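You operate a simulated robot arm through the tools that you are given. There is no shell and no other tool. Be economical: measure what you need, move in short steps, check, and stop when the job is done.

Carry out the task below with a simulated robot arm. There is one attempt and no reset: what you move stays moved.

JOB
Give the remote the battery with the latest year and wake it.
Fine: old one in the USED tin, cover shut, then press the green button.

It is judged by the outcome, as a careful person would: the job done as asked, and still so three seconds after it is handed in. It fails if anything else is knocked over, pushed out of place, dropped, spilled or broken. Lids that push on must go on centred and level and be pressed home; caps that screw on are set level and turned clockwise until they are tight.

ROBOT AND FRAMES
A 6-joint arm with a two-finger parallel gripper, fixed in place. Base frame: the origin is at the foot of the arm, x ahead of it, y to its left, z up; the work surface is at about z = 74. Readings come in cm, degrees, newtons and seconds.
With the tool pointing down near the work surface it reaches from about 26 to 68 cm from the base axis. Its first joint turns from -66.0 to 66.0 degrees. Payload 2.9 kg.
The tool frame sits at the grasp point between the pads (the TCP): z along the fingers, y along the line on which they close. The tips reach 3 cm beyond it. The gripper opens to 11 cm. The fingers are 2 cm wide and 1 cm thick; the gripper's body (4.8 by 11.2 cm) begins 5.5 cm behind the TCP.
Orientation is that of the tool frame in the base frame, as a unit quaternion [x, y, z, w]. With the fingers straight down and closing along the base's y, the tool's x points along the base's -x, its y along +y and its z along -z.

CONTROLS
- The arm moves only by the tool move_arm. Its argument "motion" is a list that holds one entry, the list of rows, each a list of 7 numbers: the turn, a rotation vector about the tool's x, y, z in units of 4 degrees (1.0 is 4 degrees), then the shift along the tool's x, y, z in units of 20 mm (1.0 is 20 mm), then the opening, from 0 (shut) to 1 (fully open). In form: [[[rx, ry, rz, x, y, z, fingers], ...]]. A call has 1 to 12 rows; each row shifts and turns the commanded pose from where the row before left it, along the tool's axes as they then stand. A call with a number of a shift or a turn outside -1 to 1 is refused whole. Rows are played at 5 a second. More than 5 cm and 8.6 degrees between two rows, or a gripper value outside its range, and nothing of the call is played. A pose out of reach is approached as far as the arm can. The call stops where the force on the tool passes 40 N (or 10 N more than at its start, if that is more) or the arm is blocked; 0.2 s more then pass. Each finger travels about 10.8 cm/s and halts on what it meets, pressing with about 33 N; the grip force reading is that of the motor and also rises with nothing between the fingers. The clock runs only during rows and for 0.2 s after the last one: add rows that do not move to give the fingers time. It gives the time, the measured TCP pose, the force on the tool (base axes), the opening and the grip force at its end, in the units of the frame above (readings bear some noise), with the torque about the TCP (base axes, N m) and any sound that the robot's microphone picked up.
- Cameras (640 x 400 px; columns grow to the right, rows downward): "scene" is fixed at [4.88, 41.99, 137.13]; the picture's right is [-0.87, -0.50, 0.00], its down [-0.30, 0.52, -0.80] and it looks along [0.40, -0.69, -0.60] (base axes); focal length 328 px, centre (320, 200). "wrist" rides on the gripper at [7.2, 1.7, -10.3] in the tool frame; the picture's right is [-0.23, 0.97, 0.00], its down [-0.76, -0.18, -0.62] and it looks along [-0.61, -0.14, 0.78] (tool axes); focal length 222 px, centre (320, 200).
- snapshot(camera): a new picture of that camera. No time passes.
- measure_at(camera, pixels): for up to 12 pixels [column, row] of the newest picture of that camera ("zoom" is the newest enlarged one), the place [x, y, z] in the base frame of the surface seen there, good to about 0.2 cm, but the place of the scene camera against the robot may be out by one fixed shift of up to 2.5 cm in any direction. No time passes.
- inspect(camera, box): a new picture of the part [left, top, right, bottom] of that camera's present view, enlarged. No time passes.
- job_done(): hands the job in; it is judged then, once.

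Go step by step. Measure first, check grasps and placings, and put right what went wrong. The budget is 80 turns and 34 pictures, counting those below and the enlarged ones. Unless the task says otherwise, let go and move clear before handing in, and close with one line.

The tools are called after "Call:" as a command line: name --argument value ..., lists and objects as JSON in quotes. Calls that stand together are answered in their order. move_arm: Moves the arm, as the interface text tells. Its arguments: {"type":"object","properties":{"motion":{"type":"array"}},"required":["motion"]} The other tools are called the same way: snapshot (camera) takes a picture; measure_at (camera, pixels) gives the place of the surface under pixels of a picture; inspect (camera, box) takes an enlarged picture of a part of a camera's view; job_done () hands the job in.

At the start:

```text
t: 0.0
position: [42.94, -25.22, 103.37]
tcp_rot: [0.001, 1.0, 0.0, 0.0]
force: [0.6, -0.4, -0.6]
wrist_torque: [0.01, 0.0, 0.0]
gripper_width: 10.98
grip_force: 0.1
```

scene: 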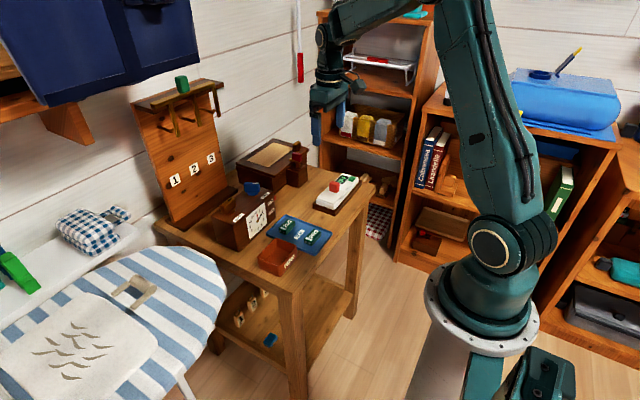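
wrist: 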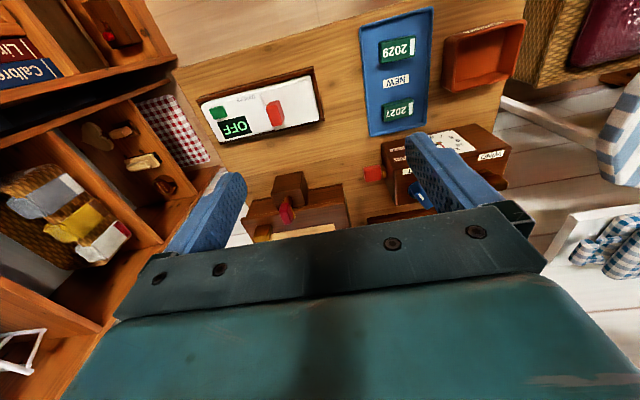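

The wrist view shows the remote (OFF, green button, red piece) at about (260,110), a tray with batteries marked 2029 and 2027 at (397,50) and (397,108), and an orange tin at (485,55). I'll enlarge both areas before measuring.

Call:
inspect --camera "wrist" --box '[180, 50, 340, 150]'

Call:
inspect --camera "scene" --box '[220, 150, 380, 280]'

Call:
measure_at --camera "wrist" --pixels '[[219, 112], [274, 112], [235, 127], [396, 50], [397, 108], [396, 81], [485, 60], [205, 105], [318, 78], [222, 139], [322, 116], [440, 110]]'

```text
4.00 times, centred on (260, 100) of wrist
```

zoom: 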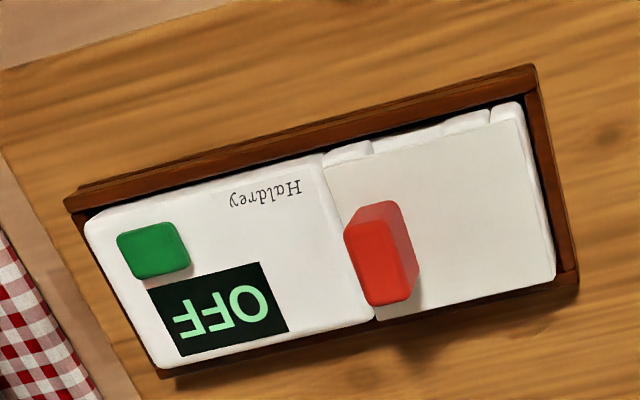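

```text
3.08 times, centred on (300, 215) of scene
```

zoom: 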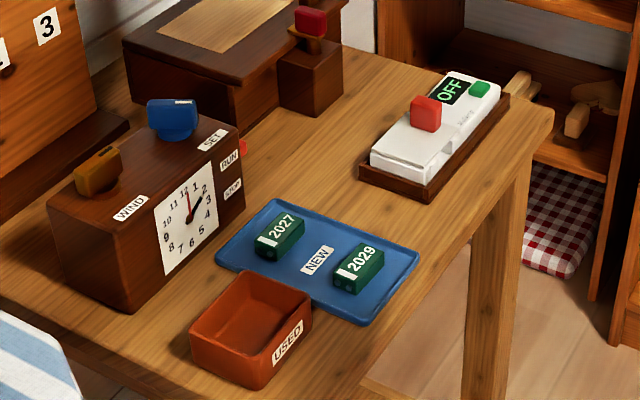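

```text
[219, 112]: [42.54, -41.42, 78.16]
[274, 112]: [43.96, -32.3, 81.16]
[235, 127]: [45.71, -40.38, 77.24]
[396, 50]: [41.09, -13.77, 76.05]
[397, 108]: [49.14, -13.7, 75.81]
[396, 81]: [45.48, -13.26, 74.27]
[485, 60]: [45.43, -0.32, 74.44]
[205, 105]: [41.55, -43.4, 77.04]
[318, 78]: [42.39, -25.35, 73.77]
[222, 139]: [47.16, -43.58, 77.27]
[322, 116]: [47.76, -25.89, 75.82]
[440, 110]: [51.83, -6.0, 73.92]
```

The NEW tray holds 2027 (x≈49) and 2029 (x≈41, y≈-13.8), so 2029 is the one to use. The remote lies along y in a low cradle, with a red knob on its cover. I'll move closer to see how the cover opens.

Call:
move_arm --motion '[[[0, 0, 0, 0.45, -0.45, 0.9, 1], [0, 0, 0, 0.45, -0.45, 0.9, 1], [0, 0, 0, 0.45, -0.45, 0.9, 1], [0, 0, 0, 0.45, -0.45, 0.9, 1], [0, 0, 0, 0.45, -0.45, 0.9, 1], [0, 0, 0, 0.45, -0.45, 0.9, 1], [0, 0, 0, 0.45, -0.45, 0.9, 1], [0, 0, 0, 0.35, -0.35, 0.7, 1]]]'

Call:
snapshot --camera "wrist"

```text
t: 1.8
position: [35.88, -32.48, 89.51]
tcp_rot: [0.0, 1.0, 0.0, 0.0]
force: [0.5, 0.2, 0.1]
wrist_torque: [0.02, 0.02, 0.02]
gripper_width: 11.0
grip_force: 0.0
```

```text
29 pictures are left
```

wrist: 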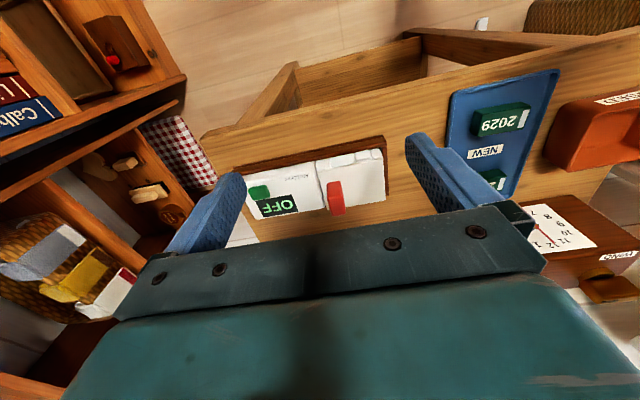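

The remote now spans about (245-385, 150-215). I'll enlarge that part.

Call:
inspect --camera "wrist" --box '[235, 130, 395, 230]'

Call:
inspect --camera "scene" --box '[300, 160, 380, 210]'

```text
4.00 times, centred on (315, 180) of wrist
```

zoom: 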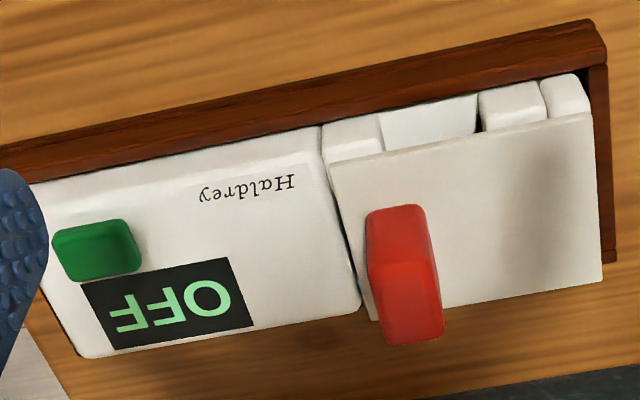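

```text
8.00 times, centred on (340, 185) of scene
```

zoom: 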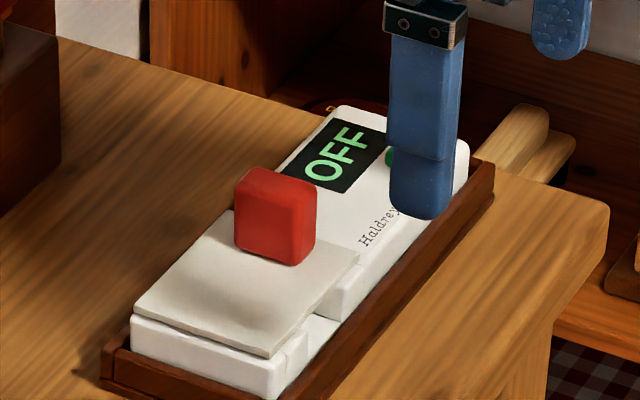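

The cover plate sits on top of the compartment at about (320-385, 160-208), with its knob near the end next to the display. I'll measure its corners, the knob, the gap beneath it and the green button.

Call:
measure_at --camera "wrist" --pixels '[[318.5, 172.5], [381, 160.5], [384, 197], [330, 207], [330, 184], [341, 183], [343, 212], [333, 213], [342.5, 160], [362.5, 156.5], [378, 153], [260, 192]]'

Call:
measure_at --camera "wrist" --pixels '[[316, 165], [316, 180], [322, 204], [248, 182], [257, 217], [370, 180], [387, 185], [300, 157], [360, 140], [319, 164], [329, 162], [336, 200]]'

```text
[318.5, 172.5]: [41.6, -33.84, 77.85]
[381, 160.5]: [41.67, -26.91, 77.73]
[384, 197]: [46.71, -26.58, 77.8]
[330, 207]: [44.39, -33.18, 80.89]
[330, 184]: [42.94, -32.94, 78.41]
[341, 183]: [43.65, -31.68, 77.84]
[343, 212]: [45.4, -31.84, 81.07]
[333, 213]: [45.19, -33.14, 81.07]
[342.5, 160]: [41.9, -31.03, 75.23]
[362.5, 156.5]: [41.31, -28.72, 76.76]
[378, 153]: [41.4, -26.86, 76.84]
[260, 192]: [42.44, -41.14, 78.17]
```

```text
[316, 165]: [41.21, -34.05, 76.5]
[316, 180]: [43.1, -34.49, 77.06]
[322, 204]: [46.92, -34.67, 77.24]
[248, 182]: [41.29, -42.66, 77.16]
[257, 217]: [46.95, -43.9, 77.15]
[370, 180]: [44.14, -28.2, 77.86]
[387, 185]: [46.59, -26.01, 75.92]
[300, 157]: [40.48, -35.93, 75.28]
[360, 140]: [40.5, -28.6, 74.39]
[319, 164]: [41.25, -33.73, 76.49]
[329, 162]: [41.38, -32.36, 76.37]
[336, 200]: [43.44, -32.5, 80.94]
```

The cover plate spans x 41.6-46.9 and y -34 to -26.5, with its top at z 77.9. The knob is centred near (44.3, -32.5) with its top at z 81, about 1.3 cm thick along y. I'll go over the knob with the fingers partly open and lower beside it.

Call:
move_arm --motion '[[[0, 0, 0, -0.85, 0, 0, 0.4], [0, 0, 0, -0.85, 0, 0, 0.4], [0, 0, 0, -0.85, 0, 0, 0.4], [0, 0, 0, -0.85, 0, 0, 0.4], [0, 0, 0, -0.8, 0, 0, 0.4], [0, 0, 0, 0, 0, 0.8, 0.4], [0, 0, 0, 0, 0, 0.8, 0.4], [0, 0, 0, 0, 0, 0.8, 0.4], [0, 0, 0, 0, 0, 0.8, 0.4], [0, 0, 0, 0, 0, 0.7, 0.4], [0, 0, 0, 0, 0, 0, 0.4]]]'

Call:
snapshot --camera "wrist"

```text
t: 4.2
position: [44.4, -32.38, 81.64]
tcp_rot: [-0.001, 1.0, -0.001, 0.0]
force: [0.6, 0.0, -0.3]
wrist_torque: [0.0, -0.03, -0.03]
gripper_width: 4.41
grip_force: 0.1
```

```text
26 pictures are left
```

wrist: 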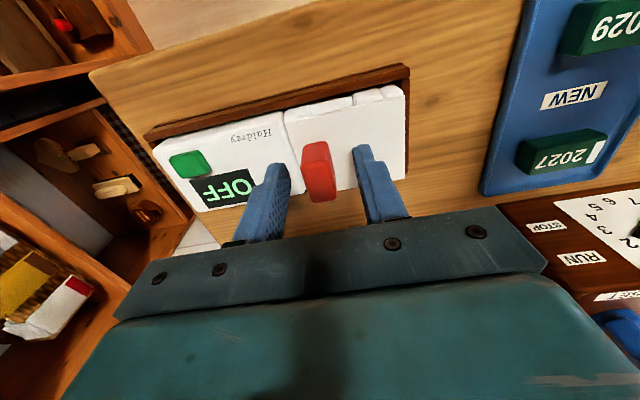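

The knob at (320,172) is between the fingertips. I'll close on it without moving.

Call:
move_arm --motion '[[[0, 0, 0, 0, 0, 0, 0.1], [0, 0, 0, 0, 0, 0, 0.05], [0, 0, 0, 0, 0, 0, 0.05], [0, 0, 0, 0, 0, 0, 0.05]]]'

```text
t: 5.2
position: [44.3, -32.5, 81.55]
tcp_rot: [0.0, 1.0, 0.001, 0.0]
force: [0.7, -0.9, -0.5]
wrist_torque: [-0.01, -0.05, 0.08]
gripper_width: 1.7
grip_force: 33.2
```

The grip is good at 1.7 cm and 33 N. I'll pull up 4 mm to find out whether the cover lifts or slides.

Call:
move_arm --motion '[[[0, 0, 0, 0, 0, -0.1, 0.05], [0, 0, 0, 0, 0, -0.1, 0.05], [0, 0, 0, 0, 0, 0, 0.05]]]'

Call:
inspect --camera "wrist" --box '[140, 60, 430, 240]'

```text
t: 6.0
position: [44.17, -32.34, 82.01]
tcp_rot: [0.0, 1.0, 0.0, 0.0]
force: [0.8, -0.3, -3.3]
wrist_torque: [0.07, -0.01, 0.0]
gripper_width: 1.66
grip_force: 32.7
```

```text
2.21 times, centred on (285, 150) of wrist
```

zoom: 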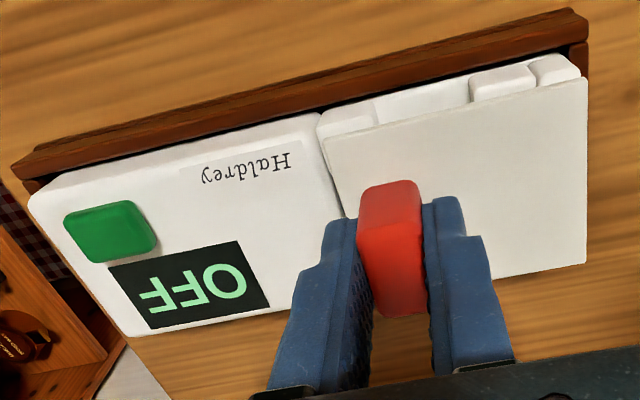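

A downward load of about 3 N appeared and the plate seems to be rising. I'll lift another 6 mm and read the force again.

Call:
move_arm --motion '[[[0, 0, 0, 0, 0, -0.1, 0.05], [0, 0, 0, 0, 0, -0.1, 0.05], [0, 0, 0, 0, 0, -0.1, 0.05], [0, 0, 0, 0, 0, 0, 0.05], [0, 0, 0, 0, 0, 0, 0.05]]]'

Call:
inspect --camera "scene" --box '[290, 150, 390, 220]'

Call:
inspect --camera "wrist" --box '[140, 60, 430, 240]'

```text
t: 7.2
position: [44.33, -32.41, 82.58]
tcp_rot: [-0.001, 1.0, 0.0, 0.0]
force: [0.9, 0.2, -0.4]
wrist_torque: [-0.03, -0.04, -0.07]
gripper_width: 1.7
grip_force: 33.6
```

```text
5.71 times, centred on (340, 185) of scene
```

zoom: 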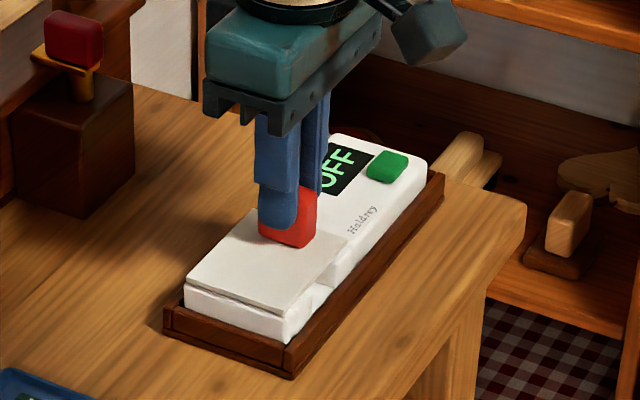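

```text
2.21 times, centred on (285, 150) of wrist
```

zoom: 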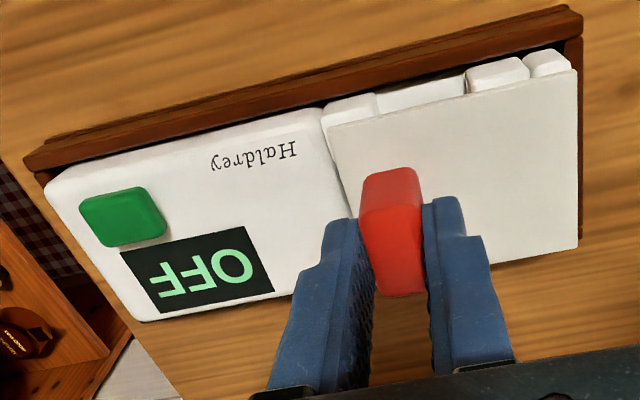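

Against the fingers, the knob's near edge moved from row 315 to row 295, which hints at slipping. I'll measure the plate height to be sure.

Call:
measure_at --camera "zoom" --pixels '[[540, 150], [340, 150], [450, 130], [560, 230], [390, 180], [395, 230], [395, 280], [290, 180], [355, 108], [500, 72], [545, 65], [430, 90]]'

```text
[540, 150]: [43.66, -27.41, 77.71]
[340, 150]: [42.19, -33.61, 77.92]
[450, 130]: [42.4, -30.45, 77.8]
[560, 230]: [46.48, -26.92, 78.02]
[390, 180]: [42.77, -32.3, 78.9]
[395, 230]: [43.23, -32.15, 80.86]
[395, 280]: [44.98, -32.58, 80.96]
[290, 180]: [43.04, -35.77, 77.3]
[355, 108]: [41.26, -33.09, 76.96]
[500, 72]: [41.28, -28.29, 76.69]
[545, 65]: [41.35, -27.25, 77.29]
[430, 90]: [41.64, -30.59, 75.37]
```

The plate is still at z 77.8 and the knob top at 80.9, so the fingers slipped up and the cover is held down, which means it slides. I'll re-seat lower on the knob and then pull it gently along +y, away from the display half.

Call:
move_arm --motion '[[[0, 0, 0, 0, 0, 0, 0.25], [0, 0, 0, 0, 0, 0.3, 0.25], [0, 0, 0, 0, 0, 0.3, 0.25], [0, 0, 0, 0, 0, 0, 0.05], [0, 0, 0, 0, 0, 0, 0.05], [0, 0, 0, 0, 0, 0, 0.05], [0, 0, 0, 0, 0.1, 0, 0.05], [0, 0, 0, 0, 0.1, 0, 0.05], [0, 0, 0, 0, 0.1, 0, 0.05], [0, 0, 0, 0, 0, 0, 0.05]]]'

Call:
inspect --camera "wrist" --box '[140, 60, 430, 240]'

```text
t: 9.4
position: [44.33, -31.62, 81.3]
tcp_rot: [0.0, 1.0, 0.001, 0.0]
force: [-0.5, -0.3, -0.2]
wrist_torque: [-0.02, 0.01, -0.02]
gripper_width: 1.73
grip_force: 33.2
```

```text
2.21 times, centred on (285, 150) of wrist
```

zoom: 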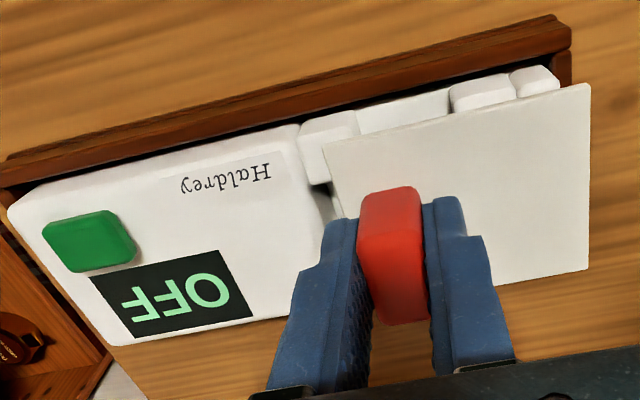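

The cover moved +y with almost no force and a gap opened at (325,195) in the zoom, so it slides. I'll keep sliding it 7.6 cm at the same height.

Call:
move_arm --motion '[[[0, 0, 0, 0, 0.4, 0, 0.05], [0, 0, 0, 0, 0.4, 0, 0.05], [0, 0, 0, 0, 0.4, 0, 0.05], [0, 0, 0, 0, 0.4, 0, 0.05], [0, 0, 0, 0, 0.4, 0, 0.05], [0, 0, 0, 0, 0.4, 0, 0.05], [0, 0, 0, 0, 0.4, 0, 0.05], [0, 0, 0, 0, 0.4, 0, 0.05], [0, 0, 0, 0, 0.3, 0, 0.05], [0, 0, 0, 0, 0.3, 0, 0.05], [0, 0, 0, 0, 0, 0, 0.05]]]'

Call:
snapshot --camera "wrist"

```text
t: 11.8
position: [44.31, -24.34, 81.52]
tcp_rot: [0.003, 1.0, -0.005, 0.001]
force: [0.1, -26.6, 9.0]
wrist_torque: [-1.49, 0.06, 0.26]
gripper_width: 2.69
grip_force: 33.2
```

```text
21 pictures are left
```

wrist: 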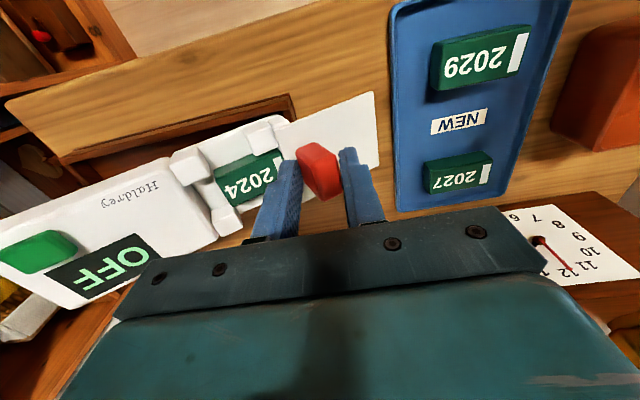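

The cover hit something: -26.6 N in y, grip width up to 2.69 and the knob turned in the fingers. The battery marked 2024 is now visible at (250,178). I'll measure the cover and look closer.

Call:
inspect --camera "wrist" --box '[160, 80, 400, 240]'

Call:
inspect --camera "scene" --box '[270, 150, 390, 230]'

Call:
measure_at --camera "wrist" --pixels '[[281, 127], [371, 95], [376, 165], [297, 150], [315, 150], [330, 190], [340, 170], [350, 120], [260, 140], [190, 160], [225, 218], [250, 165]]'

```text
2.50 times, centred on (280, 160) of wrist
```

zoom: 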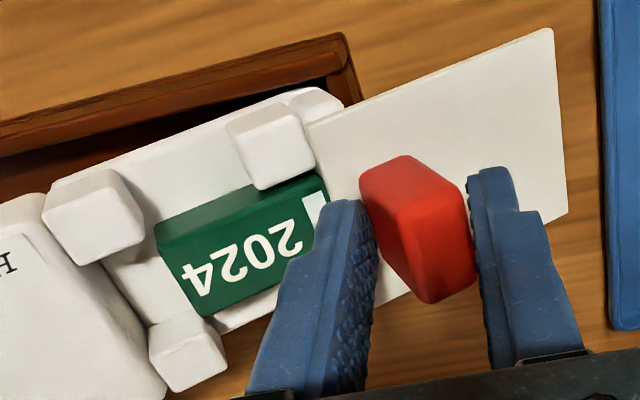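

```text
5.00 times, centred on (330, 190) of scene
```

zoom: 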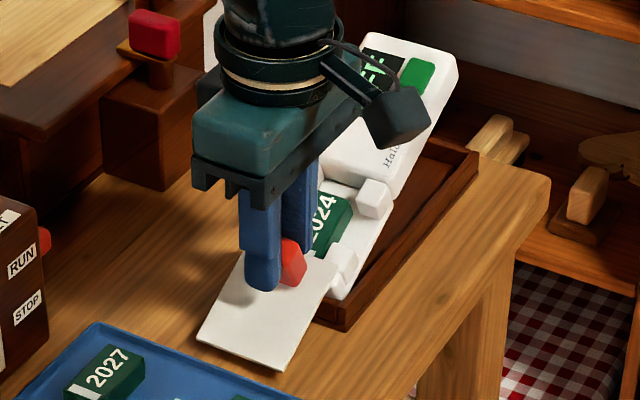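

```text
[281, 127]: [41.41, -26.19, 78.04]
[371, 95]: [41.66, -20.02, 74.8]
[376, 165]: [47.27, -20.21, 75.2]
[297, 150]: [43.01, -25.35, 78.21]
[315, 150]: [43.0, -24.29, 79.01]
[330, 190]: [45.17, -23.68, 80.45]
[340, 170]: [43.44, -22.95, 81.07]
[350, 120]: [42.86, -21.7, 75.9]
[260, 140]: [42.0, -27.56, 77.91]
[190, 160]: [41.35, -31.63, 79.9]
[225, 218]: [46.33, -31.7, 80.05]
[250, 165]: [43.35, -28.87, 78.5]
```

The cover's far end is down at z 74.8, and the remote's blocks read 77.9 at y -27.6 and 79.9 at y -31.6, so the remote may be tipped up with the cover. I'll measure more points to learn its pose before moving.

Call:
measure_at --camera "wrist" --pixels '[[20, 215], [80, 195], [150, 170], [200, 230], [110, 265], [40, 250], [70, 300], [275, 125], [285, 120], [100, 160], [255, 105], [180, 130]]'

Call:
measure_at --camera "scene" --pixels '[[370, 160], [355, 163], [349, 190], [340, 200], [330, 220], [311, 218], [327, 225], [345, 209], [350, 205], [365, 185], [376, 162], [354, 180]]'

```text
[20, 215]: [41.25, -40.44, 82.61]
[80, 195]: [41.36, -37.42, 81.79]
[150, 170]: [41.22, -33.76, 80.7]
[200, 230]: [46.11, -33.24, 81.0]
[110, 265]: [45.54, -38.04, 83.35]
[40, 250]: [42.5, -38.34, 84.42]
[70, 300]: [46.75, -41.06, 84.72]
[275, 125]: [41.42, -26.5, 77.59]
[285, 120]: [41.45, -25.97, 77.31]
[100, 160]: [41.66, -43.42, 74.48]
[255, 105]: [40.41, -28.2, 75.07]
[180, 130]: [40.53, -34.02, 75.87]
```

```text
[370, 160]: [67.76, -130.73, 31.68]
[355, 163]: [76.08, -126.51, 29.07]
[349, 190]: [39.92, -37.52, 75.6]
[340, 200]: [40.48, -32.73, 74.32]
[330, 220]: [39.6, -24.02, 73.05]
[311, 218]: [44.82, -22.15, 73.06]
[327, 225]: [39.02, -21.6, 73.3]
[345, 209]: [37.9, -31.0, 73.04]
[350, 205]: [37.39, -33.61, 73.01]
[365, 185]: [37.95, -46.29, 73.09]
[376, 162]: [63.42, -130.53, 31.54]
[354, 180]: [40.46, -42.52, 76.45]
```

The remote's display end is tipped up to z≈84.5, pivoting at its +y end and still joined to the cover. I'll back off along -y slowly, easing up slightly so it lies down again.

Call:
move_arm --motion '[[[0, 0, 0, 0, -0.12, -0.03, 0.05], [0, 0, 0, 0, -0.12, -0.03, 0.05], [0, 0, 0, 0, -0.12, -0.03, 0.05], [0, 0, 0, 0, -0.12, -0.03, 0.05], [0, 0, 0, 0, -0.12, -0.03, 0.05], [0, 0, 0, 0, -0.12, 0, 0.05], [0, 0, 0, 0, -0.12, 0, 0.05], [0, 0, 0, 0, 0, 0, 0.05]]]'

Call:
snapshot --camera "wrist"

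```text
t: 13.6
position: [44.23, -25.92, 81.62]
tcp_rot: [0.002, 1.0, -0.001, 0.0]
force: [3.9, -22.1, -9.6]
wrist_torque: [-0.95, -0.19, 0.1]
gripper_width: 1.71
grip_force: 32.6
```

```text
18 pictures are left
```

wrist: 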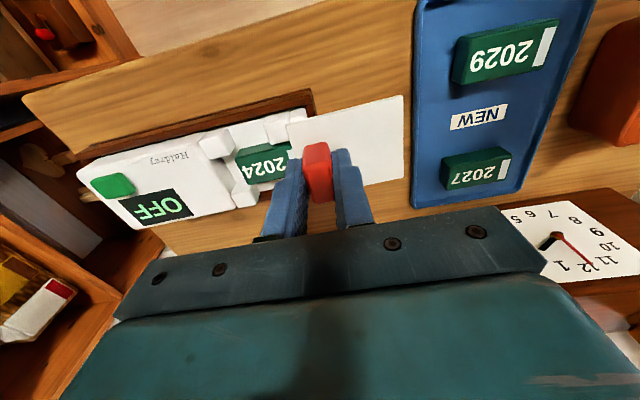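

The remote looks flat again and the grip is back to 1.71, but there is still -22 N in y. I'll back off a little more to release it, then measure.

Call:
move_arm --motion '[[[0, 0, 0, 0, -0.08, 0, 0.05], [0, 0, 0, 0, -0.08, 0, 0.05], [0, 0, 0, 0, -0.08, 0, 0.05], [0, 0, 0, 0, 0, 0, 0.05]]]'

Call:
inspect --camera "wrist" --box '[70, 80, 420, 240]'

Call:
measure_at --camera "zoom" --pixels '[[40, 185], [330, 110], [250, 125], [305, 215], [190, 160], [380, 150], [610, 50], [610, 170], [460, 120], [310, 150], [60, 200], [560, 100]]'

```text
t: 14.6
position: [44.16, -26.13, 81.72]
tcp_rot: [-0.001, 1.0, 0.001, -0.001]
force: [0.8, -7.9, -5.3]
wrist_torque: [-0.21, -0.04, -0.05]
gripper_width: 1.7
grip_force: 32.9
```

```text
1.83 times, centred on (245, 160) of wrist
```

zoom: 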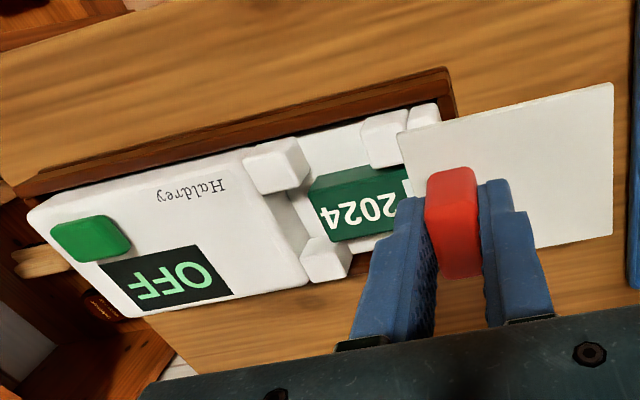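

```text
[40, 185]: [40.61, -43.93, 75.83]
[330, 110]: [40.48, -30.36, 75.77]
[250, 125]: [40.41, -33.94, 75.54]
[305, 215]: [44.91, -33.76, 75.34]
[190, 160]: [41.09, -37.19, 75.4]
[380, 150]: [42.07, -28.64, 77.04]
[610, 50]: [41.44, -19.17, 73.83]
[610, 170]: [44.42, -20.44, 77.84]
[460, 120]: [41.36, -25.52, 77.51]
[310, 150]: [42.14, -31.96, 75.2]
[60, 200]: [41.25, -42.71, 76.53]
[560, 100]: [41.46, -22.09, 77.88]
```

The remote is flat in its cradle again, and the cover is level at z 77.85 with its trailing edge at about y -27.5. I'll test whether it lifts free here, with a small upward pull.

Call:
move_arm --motion '[[[0, 0, 0, 0, -0.1, 0, 0.05], [0, 0, 0, 0, 0, -0.1, 0.05], [0, 0, 0, 0, 0, -0.1, 0.05], [0, 0, 0, 0, 0, -0.1, 0.05], [0, 0, 0, 0, 0, 0, 0.05]]]'

Call:
measure_at --camera "wrist" --pixels '[[300, 130]]'

```text
t: 15.8
position: [44.19, -26.33, 82.45]
tcp_rot: [0.0, 1.0, 0.0, 0.001]
force: [0.3, -0.4, -3.0]
wrist_torque: [0.24, 0.0, -0.02]
gripper_width: 1.68
grip_force: 33.0
```

```text
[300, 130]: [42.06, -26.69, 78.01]
```

Only -3 N after rising 7 mm, so I need to see whether the cover rose or the fingers slipped.

Call:
inspect --camera "wrist" --box '[70, 80, 420, 240]'

Call:
measure_at --camera "zoom" --pixels '[[430, 150], [560, 100], [600, 215], [450, 190], [450, 250], [330, 180], [330, 225], [395, 175], [380, 120], [420, 112], [280, 170], [325, 250]]'

```text
1.83 times, centred on (245, 160) of wrist
```

zoom: 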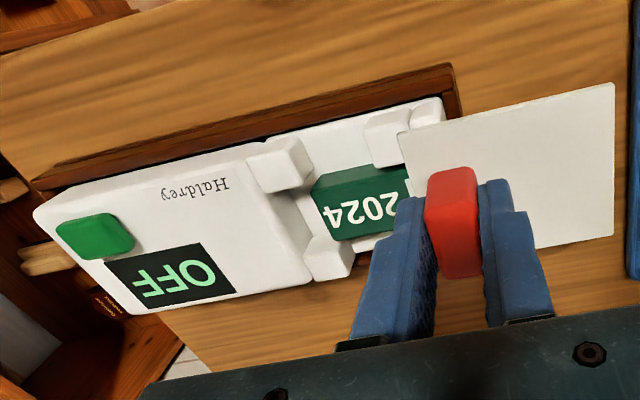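

```text
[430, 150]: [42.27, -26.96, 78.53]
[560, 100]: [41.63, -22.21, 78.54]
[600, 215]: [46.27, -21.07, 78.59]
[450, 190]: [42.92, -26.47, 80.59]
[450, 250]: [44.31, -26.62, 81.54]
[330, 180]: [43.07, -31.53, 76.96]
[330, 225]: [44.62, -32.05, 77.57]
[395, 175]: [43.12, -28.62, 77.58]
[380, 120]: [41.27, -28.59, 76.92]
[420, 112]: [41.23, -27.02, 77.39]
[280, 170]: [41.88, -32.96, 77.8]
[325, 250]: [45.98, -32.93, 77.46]
```

The cover rose from 77.85 to 78.54 while the remote's posts stayed at about 77, so it's free. I'll lift on and watch the load.

Call:
move_arm --motion '[[[0, 0, 0, 0, 0, -0.2, 0.05], [0, 0, 0, 0, 0, -0.2, 0.05], [0, 0, 0, 0, 0, -0.2, 0.05], [0, 0, 0, 0, 0, -0.2, 0.05], [0, 0, 0, 0, 0, -0.2, 0.05], [0, 0, 0, 0, 0, 0, 0.05]]]'

Call:
snapshot --camera "wrist"

Call:
measure_at --camera "wrist" --pixels '[[160, 190], [115, 185], [225, 170], [250, 185], [265, 165], [280, 180], [310, 140], [380, 120], [285, 190], [390, 170], [245, 175], [270, 150]]'

```text
t: 17.2
position: [44.24, -26.46, 84.37]
tcp_rot: [-0.001, 1.0, 0.0, 0.0]
force: [0.1, 0.3, -2.4]
wrist_torque: [0.25, -0.02, -0.03]
gripper_width: 1.67
grip_force: 33.3
```

```text
15 pictures are left
```

wrist: 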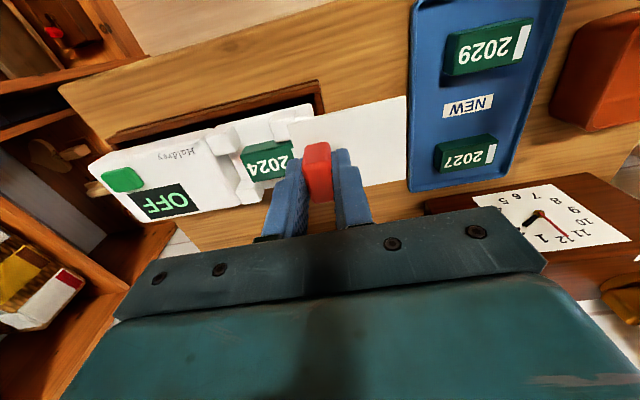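

```text
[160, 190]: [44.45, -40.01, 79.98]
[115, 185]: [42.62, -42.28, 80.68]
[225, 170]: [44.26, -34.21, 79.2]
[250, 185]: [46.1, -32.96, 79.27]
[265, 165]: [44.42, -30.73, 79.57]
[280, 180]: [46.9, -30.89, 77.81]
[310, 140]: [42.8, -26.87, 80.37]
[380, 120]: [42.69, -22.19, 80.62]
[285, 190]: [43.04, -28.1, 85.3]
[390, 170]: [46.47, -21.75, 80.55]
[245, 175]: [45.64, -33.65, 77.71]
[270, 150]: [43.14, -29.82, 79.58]
```

The display now reads z≈80 and the torque fits the remote's weight, so the whole remote is hanging from the cover. The cover is captive at the end of its travel, so I'll set the remote straight back into its cradle and leave the cover slid open.

Call:
move_arm --motion '[[[0, 0, 0, 0, 0, 0.25, 0.05], [0, 0, 0, 0, 0, 0.25, 0.05], [0, 0, 0, 0, 0, 0.25, 0.05], [0, 0, 0, 0, 0, 0.2, 0.05], [0, 0, 0, 0, 0, 0.15, 0.05], [0, 0, 0, 0, 0, 0.15, 0.05], [0, 0, 0, 0, 0, 0.1, 0.05], [0, 0, 0, 0, 0, 0, 0.05]]]'

Call:
snapshot --camera "wrist"

Call:
measure_at --camera "wrist" --pixels '[[160, 190], [115, 170], [205, 160], [240, 190], [310, 130], [380, 120], [390, 170], [240, 165], [215, 140], [275, 125], [320, 155], [130, 210]]'

```text
t: 19.0
position: [44.37, -26.61, 81.68]
tcp_rot: [0.0, 1.0, 0.0, 0.0]
force: [-1.0, 0.0, -1.4]
wrist_torque: [-0.05, 0.06, -0.06]
gripper_width: 1.67
grip_force: 33.1
```

```text
14 pictures are left
```

wrist: 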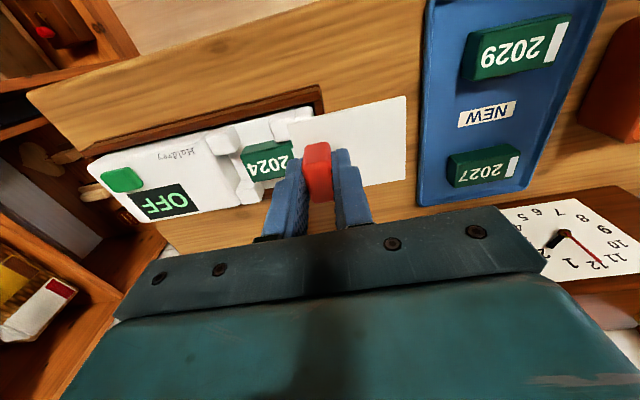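

```text
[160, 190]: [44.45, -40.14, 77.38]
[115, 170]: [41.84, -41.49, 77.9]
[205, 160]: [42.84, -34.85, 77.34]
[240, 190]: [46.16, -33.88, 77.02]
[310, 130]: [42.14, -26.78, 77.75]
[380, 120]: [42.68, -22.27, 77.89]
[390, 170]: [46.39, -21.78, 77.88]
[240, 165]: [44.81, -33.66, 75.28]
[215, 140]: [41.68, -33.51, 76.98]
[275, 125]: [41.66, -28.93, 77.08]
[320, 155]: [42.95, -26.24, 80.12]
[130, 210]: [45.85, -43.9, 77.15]
```

The remote is flat again (77.3) and the cover level at 77.9. I'll nudge the cover the last 3 mm to its stop, open the fingers and rise clear to check.

Call:
move_arm --motion '[[[0, 0, 0, 0, 0.1, 0, 0.05], [0, 0, 0, 0, 0.08, 0, 0.05], [0, 0, 0, 0, 0, 0, 0.05], [0, 0, 0, 0, 0, 0, 0.3], [0, 0, 0, 0, 0, 0, 0.3], [0, 0, 0, 0, 0, -0.4, 0.3], [0, 0, 0, 0, 0, -1, 0.3], [0, 0, 0, 0, 0, -1, 0.3], [0, 0, 0, 0, 0, -1, 0.3], [0, 0, 0, 0.8, -0.3, 0, 1], [0, 0, 0, 0.8, -0.3, 0, 1], [0, 0, 0, 0.8, -0.3, 0, 1]]]'

Call:
inspect --camera "wrist" --box '[180, 60, 500, 260]'

```text
t: 21.6
position: [39.73, -27.73, 88.33]
tcp_rot: [0.0, 1.0, 0.0, 0.0]
force: [0.5, 0.5, -0.9]
wrist_torque: [-0.04, -0.01, -0.02]
gripper_width: 10.99
grip_force: 0.1
```

```text
2.00 times, centred on (340, 160) of wrist
```

zoom: 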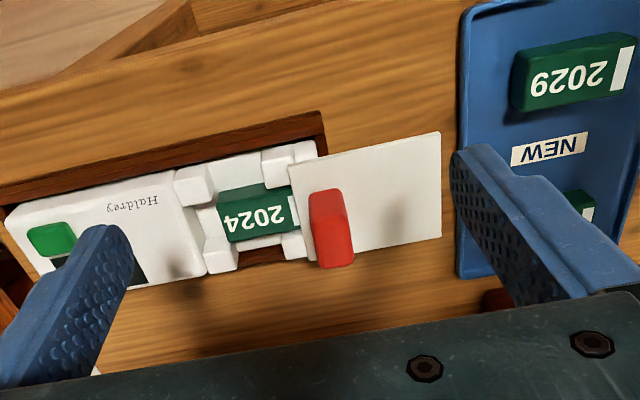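

The cover stays level and open, and battery 2024 with its white stripe at (293,212) is exposed. I'll measure both batteries and the compartment.

Call:
measure_at --camera "zoom" --pixels '[[221, 198], [286, 188], [230, 236], [290, 226], [255, 215], [293, 212], [192, 183], [278, 170], [222, 252], [295, 245], [245, 170], [310, 175]]'

Call:
measure_at --camera "zoom" --pixels '[[530, 60], [635, 50], [530, 100], [620, 85], [575, 80], [515, 60], [540, 130], [50, 240], [300, 200], [303, 165], [330, 205], [335, 255]]'

```text
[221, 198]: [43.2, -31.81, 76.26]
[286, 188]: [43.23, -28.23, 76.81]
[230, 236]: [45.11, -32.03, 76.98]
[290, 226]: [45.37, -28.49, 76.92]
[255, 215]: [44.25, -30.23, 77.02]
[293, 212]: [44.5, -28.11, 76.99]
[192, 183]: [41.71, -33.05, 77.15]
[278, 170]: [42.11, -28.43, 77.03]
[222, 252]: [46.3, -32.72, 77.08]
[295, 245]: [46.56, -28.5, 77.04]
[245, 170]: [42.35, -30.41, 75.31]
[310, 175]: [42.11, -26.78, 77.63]
```

```text
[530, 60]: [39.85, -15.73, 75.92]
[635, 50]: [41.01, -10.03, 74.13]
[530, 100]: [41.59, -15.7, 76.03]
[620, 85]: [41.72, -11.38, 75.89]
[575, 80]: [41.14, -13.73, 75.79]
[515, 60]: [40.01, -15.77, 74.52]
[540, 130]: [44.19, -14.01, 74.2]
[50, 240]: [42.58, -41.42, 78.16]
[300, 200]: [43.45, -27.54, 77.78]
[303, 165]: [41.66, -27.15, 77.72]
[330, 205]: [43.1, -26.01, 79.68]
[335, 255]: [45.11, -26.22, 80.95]
```

Battery 2024 spans about x 43.1-45.5 and y -32.1 to -27.9, top z 77.0, with side gaps between the posts centred near y -30.8. I need the fingers to close along x, so I'll turn the tool -90° about its axis up here.

Call:
move_arm --motion '[[[0, 0, -1, 0, 0, 0, 0.6], [0, 0, -1, 0, 0, 0, 0.35], [0, 0, -1, 0, 0, 0, 0.35], [0, 0, -1, 0, 0, 0, 0.35], [0, 0, -1, 0, 0, 0, 0.35], [0, 0, -1, 0, 0, 0, 0.35], [0, 0, -1, 0, 0, 0, 0.35], [0, 0, -1, 0, 0, 0, 0.35], [0, 0, -1, 0, 0, 0, 0.35], [0, 0, -1, 0, 0, 0, 0.35], [0, 0, -1, 0, 0, 0, 0.35], [0, 0, -1, 0, 0, 0, 0.35]]]'

Call:
move_arm --motion '[[[0, 0, -1, 0, 0, 0, 0.35], [0, 0, -1, 0, 0, 0, 0.35], [0, 0, -1, 0, 0, 0, 0.35], [0, 0, -1, 0, 0, 0, 0.35], [0, 0, -1, 0, 0, 0, 0.35], [0, 0, -1, 0, 0, 0, 0.35], [0, 0, -1, 0, 0, 0, 0.35], [0, 0, -1, 0, 0, 0, 0.35], [0, 0, -1, 0, 0, 0, 0.35], [0, 0, -1, 0, 0, 0, 0.35], [0, 0, -0.5, 0, 0, 0, 0.35], [0, 0, 0, 0, 0, 0, 0.35]]]'

```text
t: 24.2
position: [39.49, -27.99, 88.38]
tcp_rot: [-0.407, 0.914, 0.0, 0.0]
force: [-0.3, 0.4, 0.9]
wrist_torque: [0.02, 0.01, -0.03]
gripper_width: 3.85
grip_force: 0.0
```

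```text
t: 26.8
position: [39.43, -27.91, 88.46]
tcp_rot: [-0.706, 0.708, 0.0, 0.0]
force: [0.9, -0.5, 0.3]
wrist_torque: [0.01, 0.04, -0.03]
gripper_width: 3.87
grip_force: 0.0
```

Tool x is now base -y and tool y is base -x. I'll move over (44.3, -30.8), drop to z≈81.5 and take a look.

Call:
move_arm --motion '[[[0, 0, 0, 0.48, -0.81, 0, 0.35], [0, 0, 0, 0.48, -0.81, 0, 0.35], [0, 0, 0, 0.48, -0.81, 0, 0.35], [0, 0, 0, 0, 0, 0.9, 0.35], [0, 0, 0, 0, 0, 0.9, 0.35], [0, 0, 0, 0, 0, 0.9, 0.35], [0, 0, 0, 0, 0, 0.75, 0.35], [0, 0, 0, 0, 0, 0, 0.35]]]'

Call:
snapshot --camera "wrist"

Call:
measure_at --camera "wrist" --pixels '[[320, 160]]'

```text
t: 28.6
position: [44.46, -30.89, 81.67]
tcp_rot: [0.707, -0.707, 0.0, 0.0]
force: [-0.1, 0.3, -0.3]
wrist_torque: [-0.01, 0.02, 0.01]
gripper_width: 3.84
grip_force: 0.0
```

```text
12 pictures are left
```

wrist: 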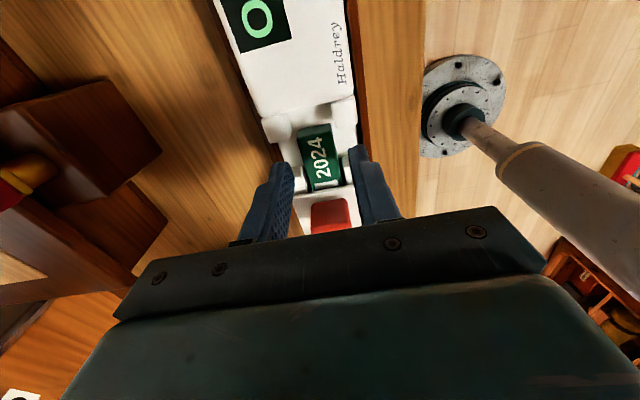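

```text
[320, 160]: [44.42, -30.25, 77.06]
```

Battery 2024 at (319,157) is centred between the fingertips. I'll lower 2.8 cm through the side gaps and close.

Call:
move_arm --motion '[[[0, 0, 0, 0, 0, 0.4, 0.35], [0, 0, 0, 0, 0, 0.4, 0.35], [0, 0, 0, 0, 0, 0.4, 0.35], [0, 0, 0, 0, 0, 0.2, 0.35], [0, 0, 0, 0, 0, 0, 0.35], [0, 0, 0, 0, 0, 0, 0.15], [0, 0, 0, 0, 0, 0, 0.1], [0, 0, 0, 0, 0, 0, 0.1], [0, 0, 0, 0, 0, 0, 0.1]]]'

```text
t: 30.6
position: [44.33, -30.79, 78.68]
tcp_rot: [0.707, -0.707, -0.001, 0.0]
force: [0.7, 0.6, -0.4]
wrist_torque: [0.01, 0.0, -0.02]
gripper_width: 2.46
grip_force: 33.3
```

The grip stopped at 2.46 cm, the battery's width. I'll lift slowly, then faster once it's clear.

Call:
move_arm --motion '[[[0, 0, 0, 0, 0, -0.2, 0.1], [0, 0, 0, 0, 0, -0.2, 0.1], [0, 0, 0, 0, 0, -0.3, 0.1], [0, 0, 0, 0, 0, -0.5, 0.1], [0, 0, 0, 0, 0, -0.8, 0.1], [0, 0, 0, 0, 0, -1, 0.1], [0, 0, 0, 0, 0, -1, 0.1], [0, 0, 0, 0, 0, 0, 0.1]]]'

Call:
snapshot --camera "wrist"

Call:
measure_at --camera "wrist" --pixels '[[300, 100], [320, 180], [325, 90]]'

```text
t: 32.4
position: [44.22, -30.63, 86.72]
tcp_rot: [-0.707, 0.707, 0.0, 0.0]
force: [0.1, -0.4, -1.7]
wrist_torque: [-0.05, 0.01, 0.01]
gripper_width: 2.48
grip_force: 32.7
```

```text
11 pictures are left
```

wrist: 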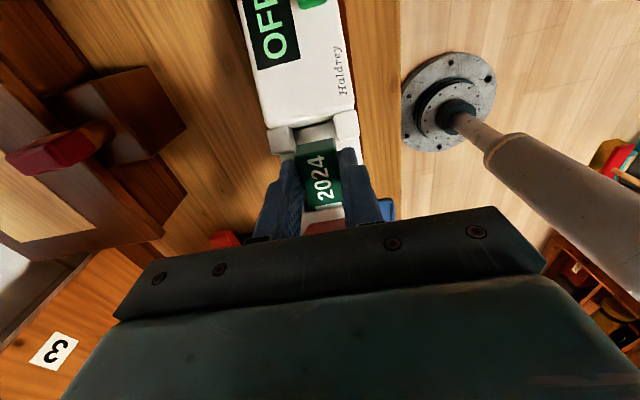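

```text
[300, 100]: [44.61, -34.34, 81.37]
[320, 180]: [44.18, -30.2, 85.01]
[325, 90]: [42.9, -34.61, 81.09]
```

The remote's body at (300,100) reads z 81.4 instead of 77.2, so it may have come up with the battery. I'll check with more points and the scene camera.

Call:
measure_at --camera "wrist" --pixels '[[270, 40], [320, 30], [340, 80], [283, 140], [345, 125], [317, 135], [345, 215], [325, 228], [225, 238], [365, 150], [290, 30], [300, 60]]'

Call:
inspect --camera "scene" --box '[270, 130, 400, 230]'

```text
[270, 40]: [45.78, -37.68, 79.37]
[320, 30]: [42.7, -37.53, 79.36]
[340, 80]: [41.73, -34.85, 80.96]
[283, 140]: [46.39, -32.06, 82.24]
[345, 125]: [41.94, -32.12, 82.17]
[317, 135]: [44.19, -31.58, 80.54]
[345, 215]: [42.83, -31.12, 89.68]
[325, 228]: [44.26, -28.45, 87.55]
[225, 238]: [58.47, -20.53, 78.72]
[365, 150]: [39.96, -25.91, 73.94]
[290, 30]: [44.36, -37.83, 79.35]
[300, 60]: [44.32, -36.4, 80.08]
```

```text
4.00 times, centred on (335, 180) of scene
```

zoom: 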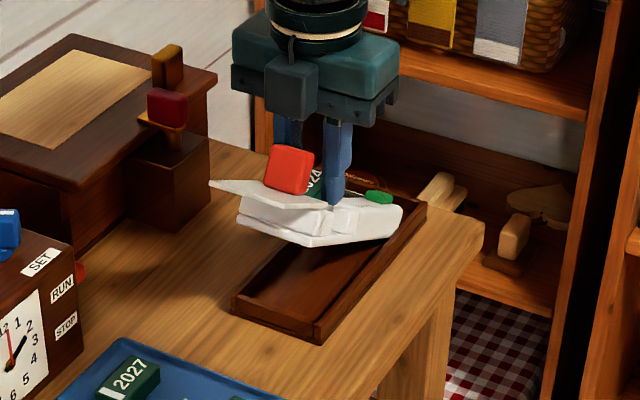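

The remote is hanging tilted from the battery: its display end is still in the cradle, and the battery's +y end seems caught under the cover's edge. I'll lower straight back the way it came, slowly.

Call:
move_arm --motion '[[[0, 0, 0, 0, 0, 0.5, 0.1], [0, 0, 0, 0, 0, 0.5, 0.1], [0, 0, 0, 0, 0, 0.5, 0.1], [0, 0, 0, 0, 0, 0.5, 0.1], [0, 0, 0, 0, 0, 0.5, 0.1], [0, 0, 0, 0, 0, 0.4, 0.1], [0, 0, 0, 0, 0, 0.3, 0.1], [0, 0, 0, 0, 0, 0.3, 0.1], [0, 0, 0, 0, 0, 0.2, 0.1], [0, 0, 0, 0, 0, 0.2, 0.1], [0, 0, 0, 0, 0, 0, 0.1]]]'

Call:
snapshot --camera "wrist"

Call:
measure_at --camera "wrist" --pixels '[[240, 40], [285, 60], [330, 80], [275, 130], [345, 110], [330, 120], [310, 110], [320, 165], [365, 150], [250, 100], [290, 30], [325, 215]]'

```text
t: 33.9
position: [44.6, -30.84, 81.36]
tcp_rot: [-0.707, 0.708, -0.005, 0.0]
force: [0.5, -1.0, 4.6]
wrist_torque: [-0.07, 0.02, -0.02]
gripper_width: 2.5
grip_force: 33.1
stopped in row 7: the force on the tool passed its limit at 48 N (the readings are from after the stop); the commanded pose is now the measured one
```

```text
9 pictures are left
```

wrist: 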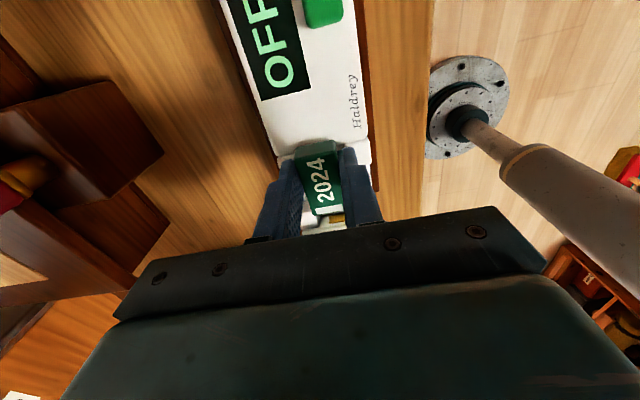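

```text
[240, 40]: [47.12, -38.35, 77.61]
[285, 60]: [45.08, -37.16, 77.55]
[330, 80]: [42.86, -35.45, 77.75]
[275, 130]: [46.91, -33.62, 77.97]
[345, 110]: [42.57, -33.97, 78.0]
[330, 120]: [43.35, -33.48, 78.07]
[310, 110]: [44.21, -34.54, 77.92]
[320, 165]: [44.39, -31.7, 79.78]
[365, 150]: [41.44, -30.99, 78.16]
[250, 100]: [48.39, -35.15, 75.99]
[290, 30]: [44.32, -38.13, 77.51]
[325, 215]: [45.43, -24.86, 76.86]
```

The battery has come free. Its bottom now rests on the edge of the remote at z≈78, and the remote is nearly flat but shifted about 1 cm toward +y. I'll lift the battery straight up and look from both cameras.

Call:
move_arm --motion '[[[0, 0, 0, 0, 0, -0.3, 0.1], [0, 0, 0, 0, 0, -0.5, 0.1], [0, 0, 0, 0, 0, -1, 0.1], [0, 0, 0, 0, 0, -1, 0.1], [0, 0, 0, 0, 0, -1, 0.1], [0, 0, 0, 0, 0, -1, 0.1], [0, 0, 0, 0, 0, 0, 0.1]]]'

Call:
inspect --camera "scene" --box '[250, 140, 390, 280]'

Call:
measure_at --camera "zoom" --pixels '[[320, 200]]'

```text
t: 35.5
position: [44.47, -30.91, 90.98]
tcp_rot: [0.707, -0.707, 0.004, -0.001]
force: [0.1, 1.0, -0.8]
wrist_torque: [0.01, 0.0, -0.01]
gripper_width: 2.5
grip_force: 33.2
```

```text
2.86 times, centred on (320, 210) of scene
```

zoom: 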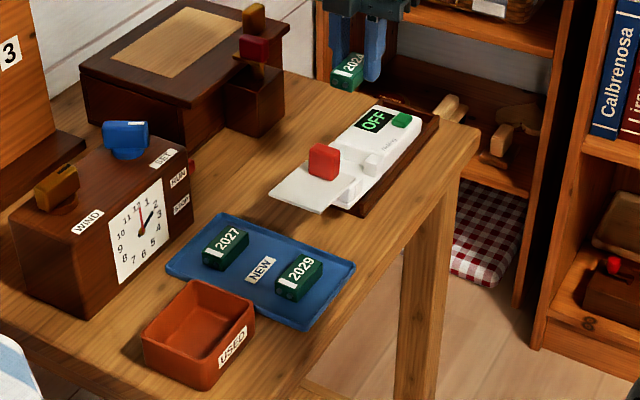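

```text
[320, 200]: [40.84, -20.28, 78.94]
```

Battery 2024 is in hand, and the remote lies near flat with its cover open. I'll measure the tin in this view, along with battery 2029 to calibrate the scene offset.

Call:
measure_at --camera "zoom" --pixels '[[298, 273], [225, 245], [195, 283], [145, 345], [195, 388], [253, 322], [195, 335], [200, 300], [260, 268], [100, 280], [188, 240], [320, 175]]'

```text
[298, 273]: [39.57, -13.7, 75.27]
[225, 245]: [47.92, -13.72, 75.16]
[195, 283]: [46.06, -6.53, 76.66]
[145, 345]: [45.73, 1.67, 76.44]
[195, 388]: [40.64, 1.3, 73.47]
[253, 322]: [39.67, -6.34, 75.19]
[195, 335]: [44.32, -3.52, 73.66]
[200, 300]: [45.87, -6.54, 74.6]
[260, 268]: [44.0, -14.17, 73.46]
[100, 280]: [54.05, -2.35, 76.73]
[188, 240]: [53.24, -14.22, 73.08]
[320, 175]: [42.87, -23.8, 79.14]
```

With the scene offset of about +1.4 in x and +0.7 in z, the tin spans x 41.4-47.5 and y -6.5 to 1.5, rim about 77.3. I'll carry the battery at height to (44.4, -2.5).

Call:
move_arm --motion '[[[0, 0, 0, -1, 0, 0, 0.1], [0, 0, 0, -1, 0, 0, 0.1], [0, 0, 0, -1, 0, 0, 0.1], [0, 0, 0, -1, 0, 0, 0.1], [0, 0, 0, -1, 0, 0, 0.1], [0, 0, 0, -1, 0, 0, 0.1], [0, 0, 0, -1, 0, 0, 0.1], [0, 0, 0, -1, 0, 0, 0.1], [0, 0, 0, -1, 0, 0, 0.1], [0, 0, 0, -1, 0, 0, 0.1], [0, 0, 0, -1, 0, 0, 0.1], [0, 0, 0, -1, 0, 0, 0.1]]]'

Call:
move_arm --motion '[[[0, 0, 0, -0.8, 0, 0, 0.1], [0, 0, 0, -0.8, 0, 0, 0.1], [0, 0, 0, -0.6, 0, 0, 0.1], [0, 0, 0, 0, 0, 1, 0.1], [0, 0, 0, 0, 0, 1, 0.1], [0, 0, 0, 0, 0, 1, 0.1], [0, 0, 0, 0, 0, 0, 0.1]]]'

Call:
snapshot --camera "wrist"

Call:
measure_at --camera "wrist" --pixels '[[320, 150]]'

```text
t: 38.1
position: [44.75, -7.0, 90.75]
tcp_rot: [-0.707, 0.708, -0.003, 0.001]
force: [-0.3, 0.1, -0.9]
wrist_torque: [-0.01, -0.02, -0.02]
gripper_width: 2.46
grip_force: 32.9
```

```text
t: 39.7
position: [44.5, -2.4, 84.63]
tcp_rot: [-0.707, 0.707, -0.003, 0.001]
force: [0.4, -0.1, -0.2]
wrist_torque: [-0.04, -0.02, -0.01]
gripper_width: 2.49
grip_force: 32.9
```

```text
7 pictures are left
```

wrist: 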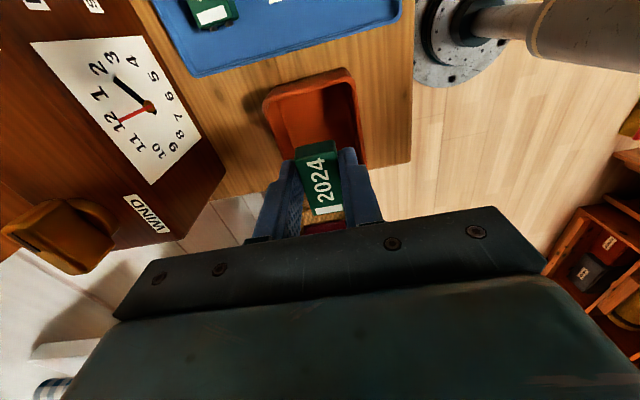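

```text
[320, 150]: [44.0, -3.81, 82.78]
```

Battery 2024 is over the tin, whose far edge is at (265-350, 70-100). I'll check the rim against the battery.

Call:
measure_at --camera "wrist" --pixels '[[267, 102], [347, 71], [290, 88], [355, 90], [362, 155], [272, 125], [285, 148], [310, 120], [320, 135], [345, 110], [305, 155], [280, 115]]'

```text
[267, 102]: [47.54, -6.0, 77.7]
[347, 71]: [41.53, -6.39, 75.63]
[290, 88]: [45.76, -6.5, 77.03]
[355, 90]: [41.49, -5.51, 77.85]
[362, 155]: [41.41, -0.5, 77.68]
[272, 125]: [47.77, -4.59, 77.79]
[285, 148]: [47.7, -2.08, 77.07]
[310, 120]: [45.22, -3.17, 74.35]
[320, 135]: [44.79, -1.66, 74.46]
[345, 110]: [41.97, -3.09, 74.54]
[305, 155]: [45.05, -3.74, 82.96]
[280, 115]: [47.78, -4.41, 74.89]
```

The tin's centre is (44.6, -2.5), its floor 74.4 and rim 77.8. I'll lower until the battery is just over the floor, open only a little so the fingers clear the walls, and rise.

Call:
move_arm --motion '[[[0, 0, 0, 0, 0, 0.8, 0.1], [0, 0, 0, 0, 0, 0.8, 0.1], [0, 0, 0, 0, 0, 0.7, 0.1], [0, 0, 0, 0, 0, 0.5, 0.1], [0, 0, 0, 0, 0, 0.4, 0.1], [0, 0, 0, 0, 0, 0, 0.1], [0, 0, 0, 0, 0, 0, 0.28], [0, 0, 0, 0, 0, 0, 0.28], [0, 0, 0, 0, 0, 0, 0.28], [0, 0, 0, 0, 0, -0.5, 0.28], [0, 0, 0, 0, 0, -1, 0.28], [0, 0, 0, 0, 0, -1, 0.28]]]'

```text
t: 42.3
position: [44.69, -2.48, 83.48]
tcp_rot: [-0.707, 0.707, -0.003, 0.0]
force: [-0.5, -0.5, -0.3]
wrist_torque: [0.03, -0.01, -0.02]
gripper_width: 3.07
grip_force: 0.1
```

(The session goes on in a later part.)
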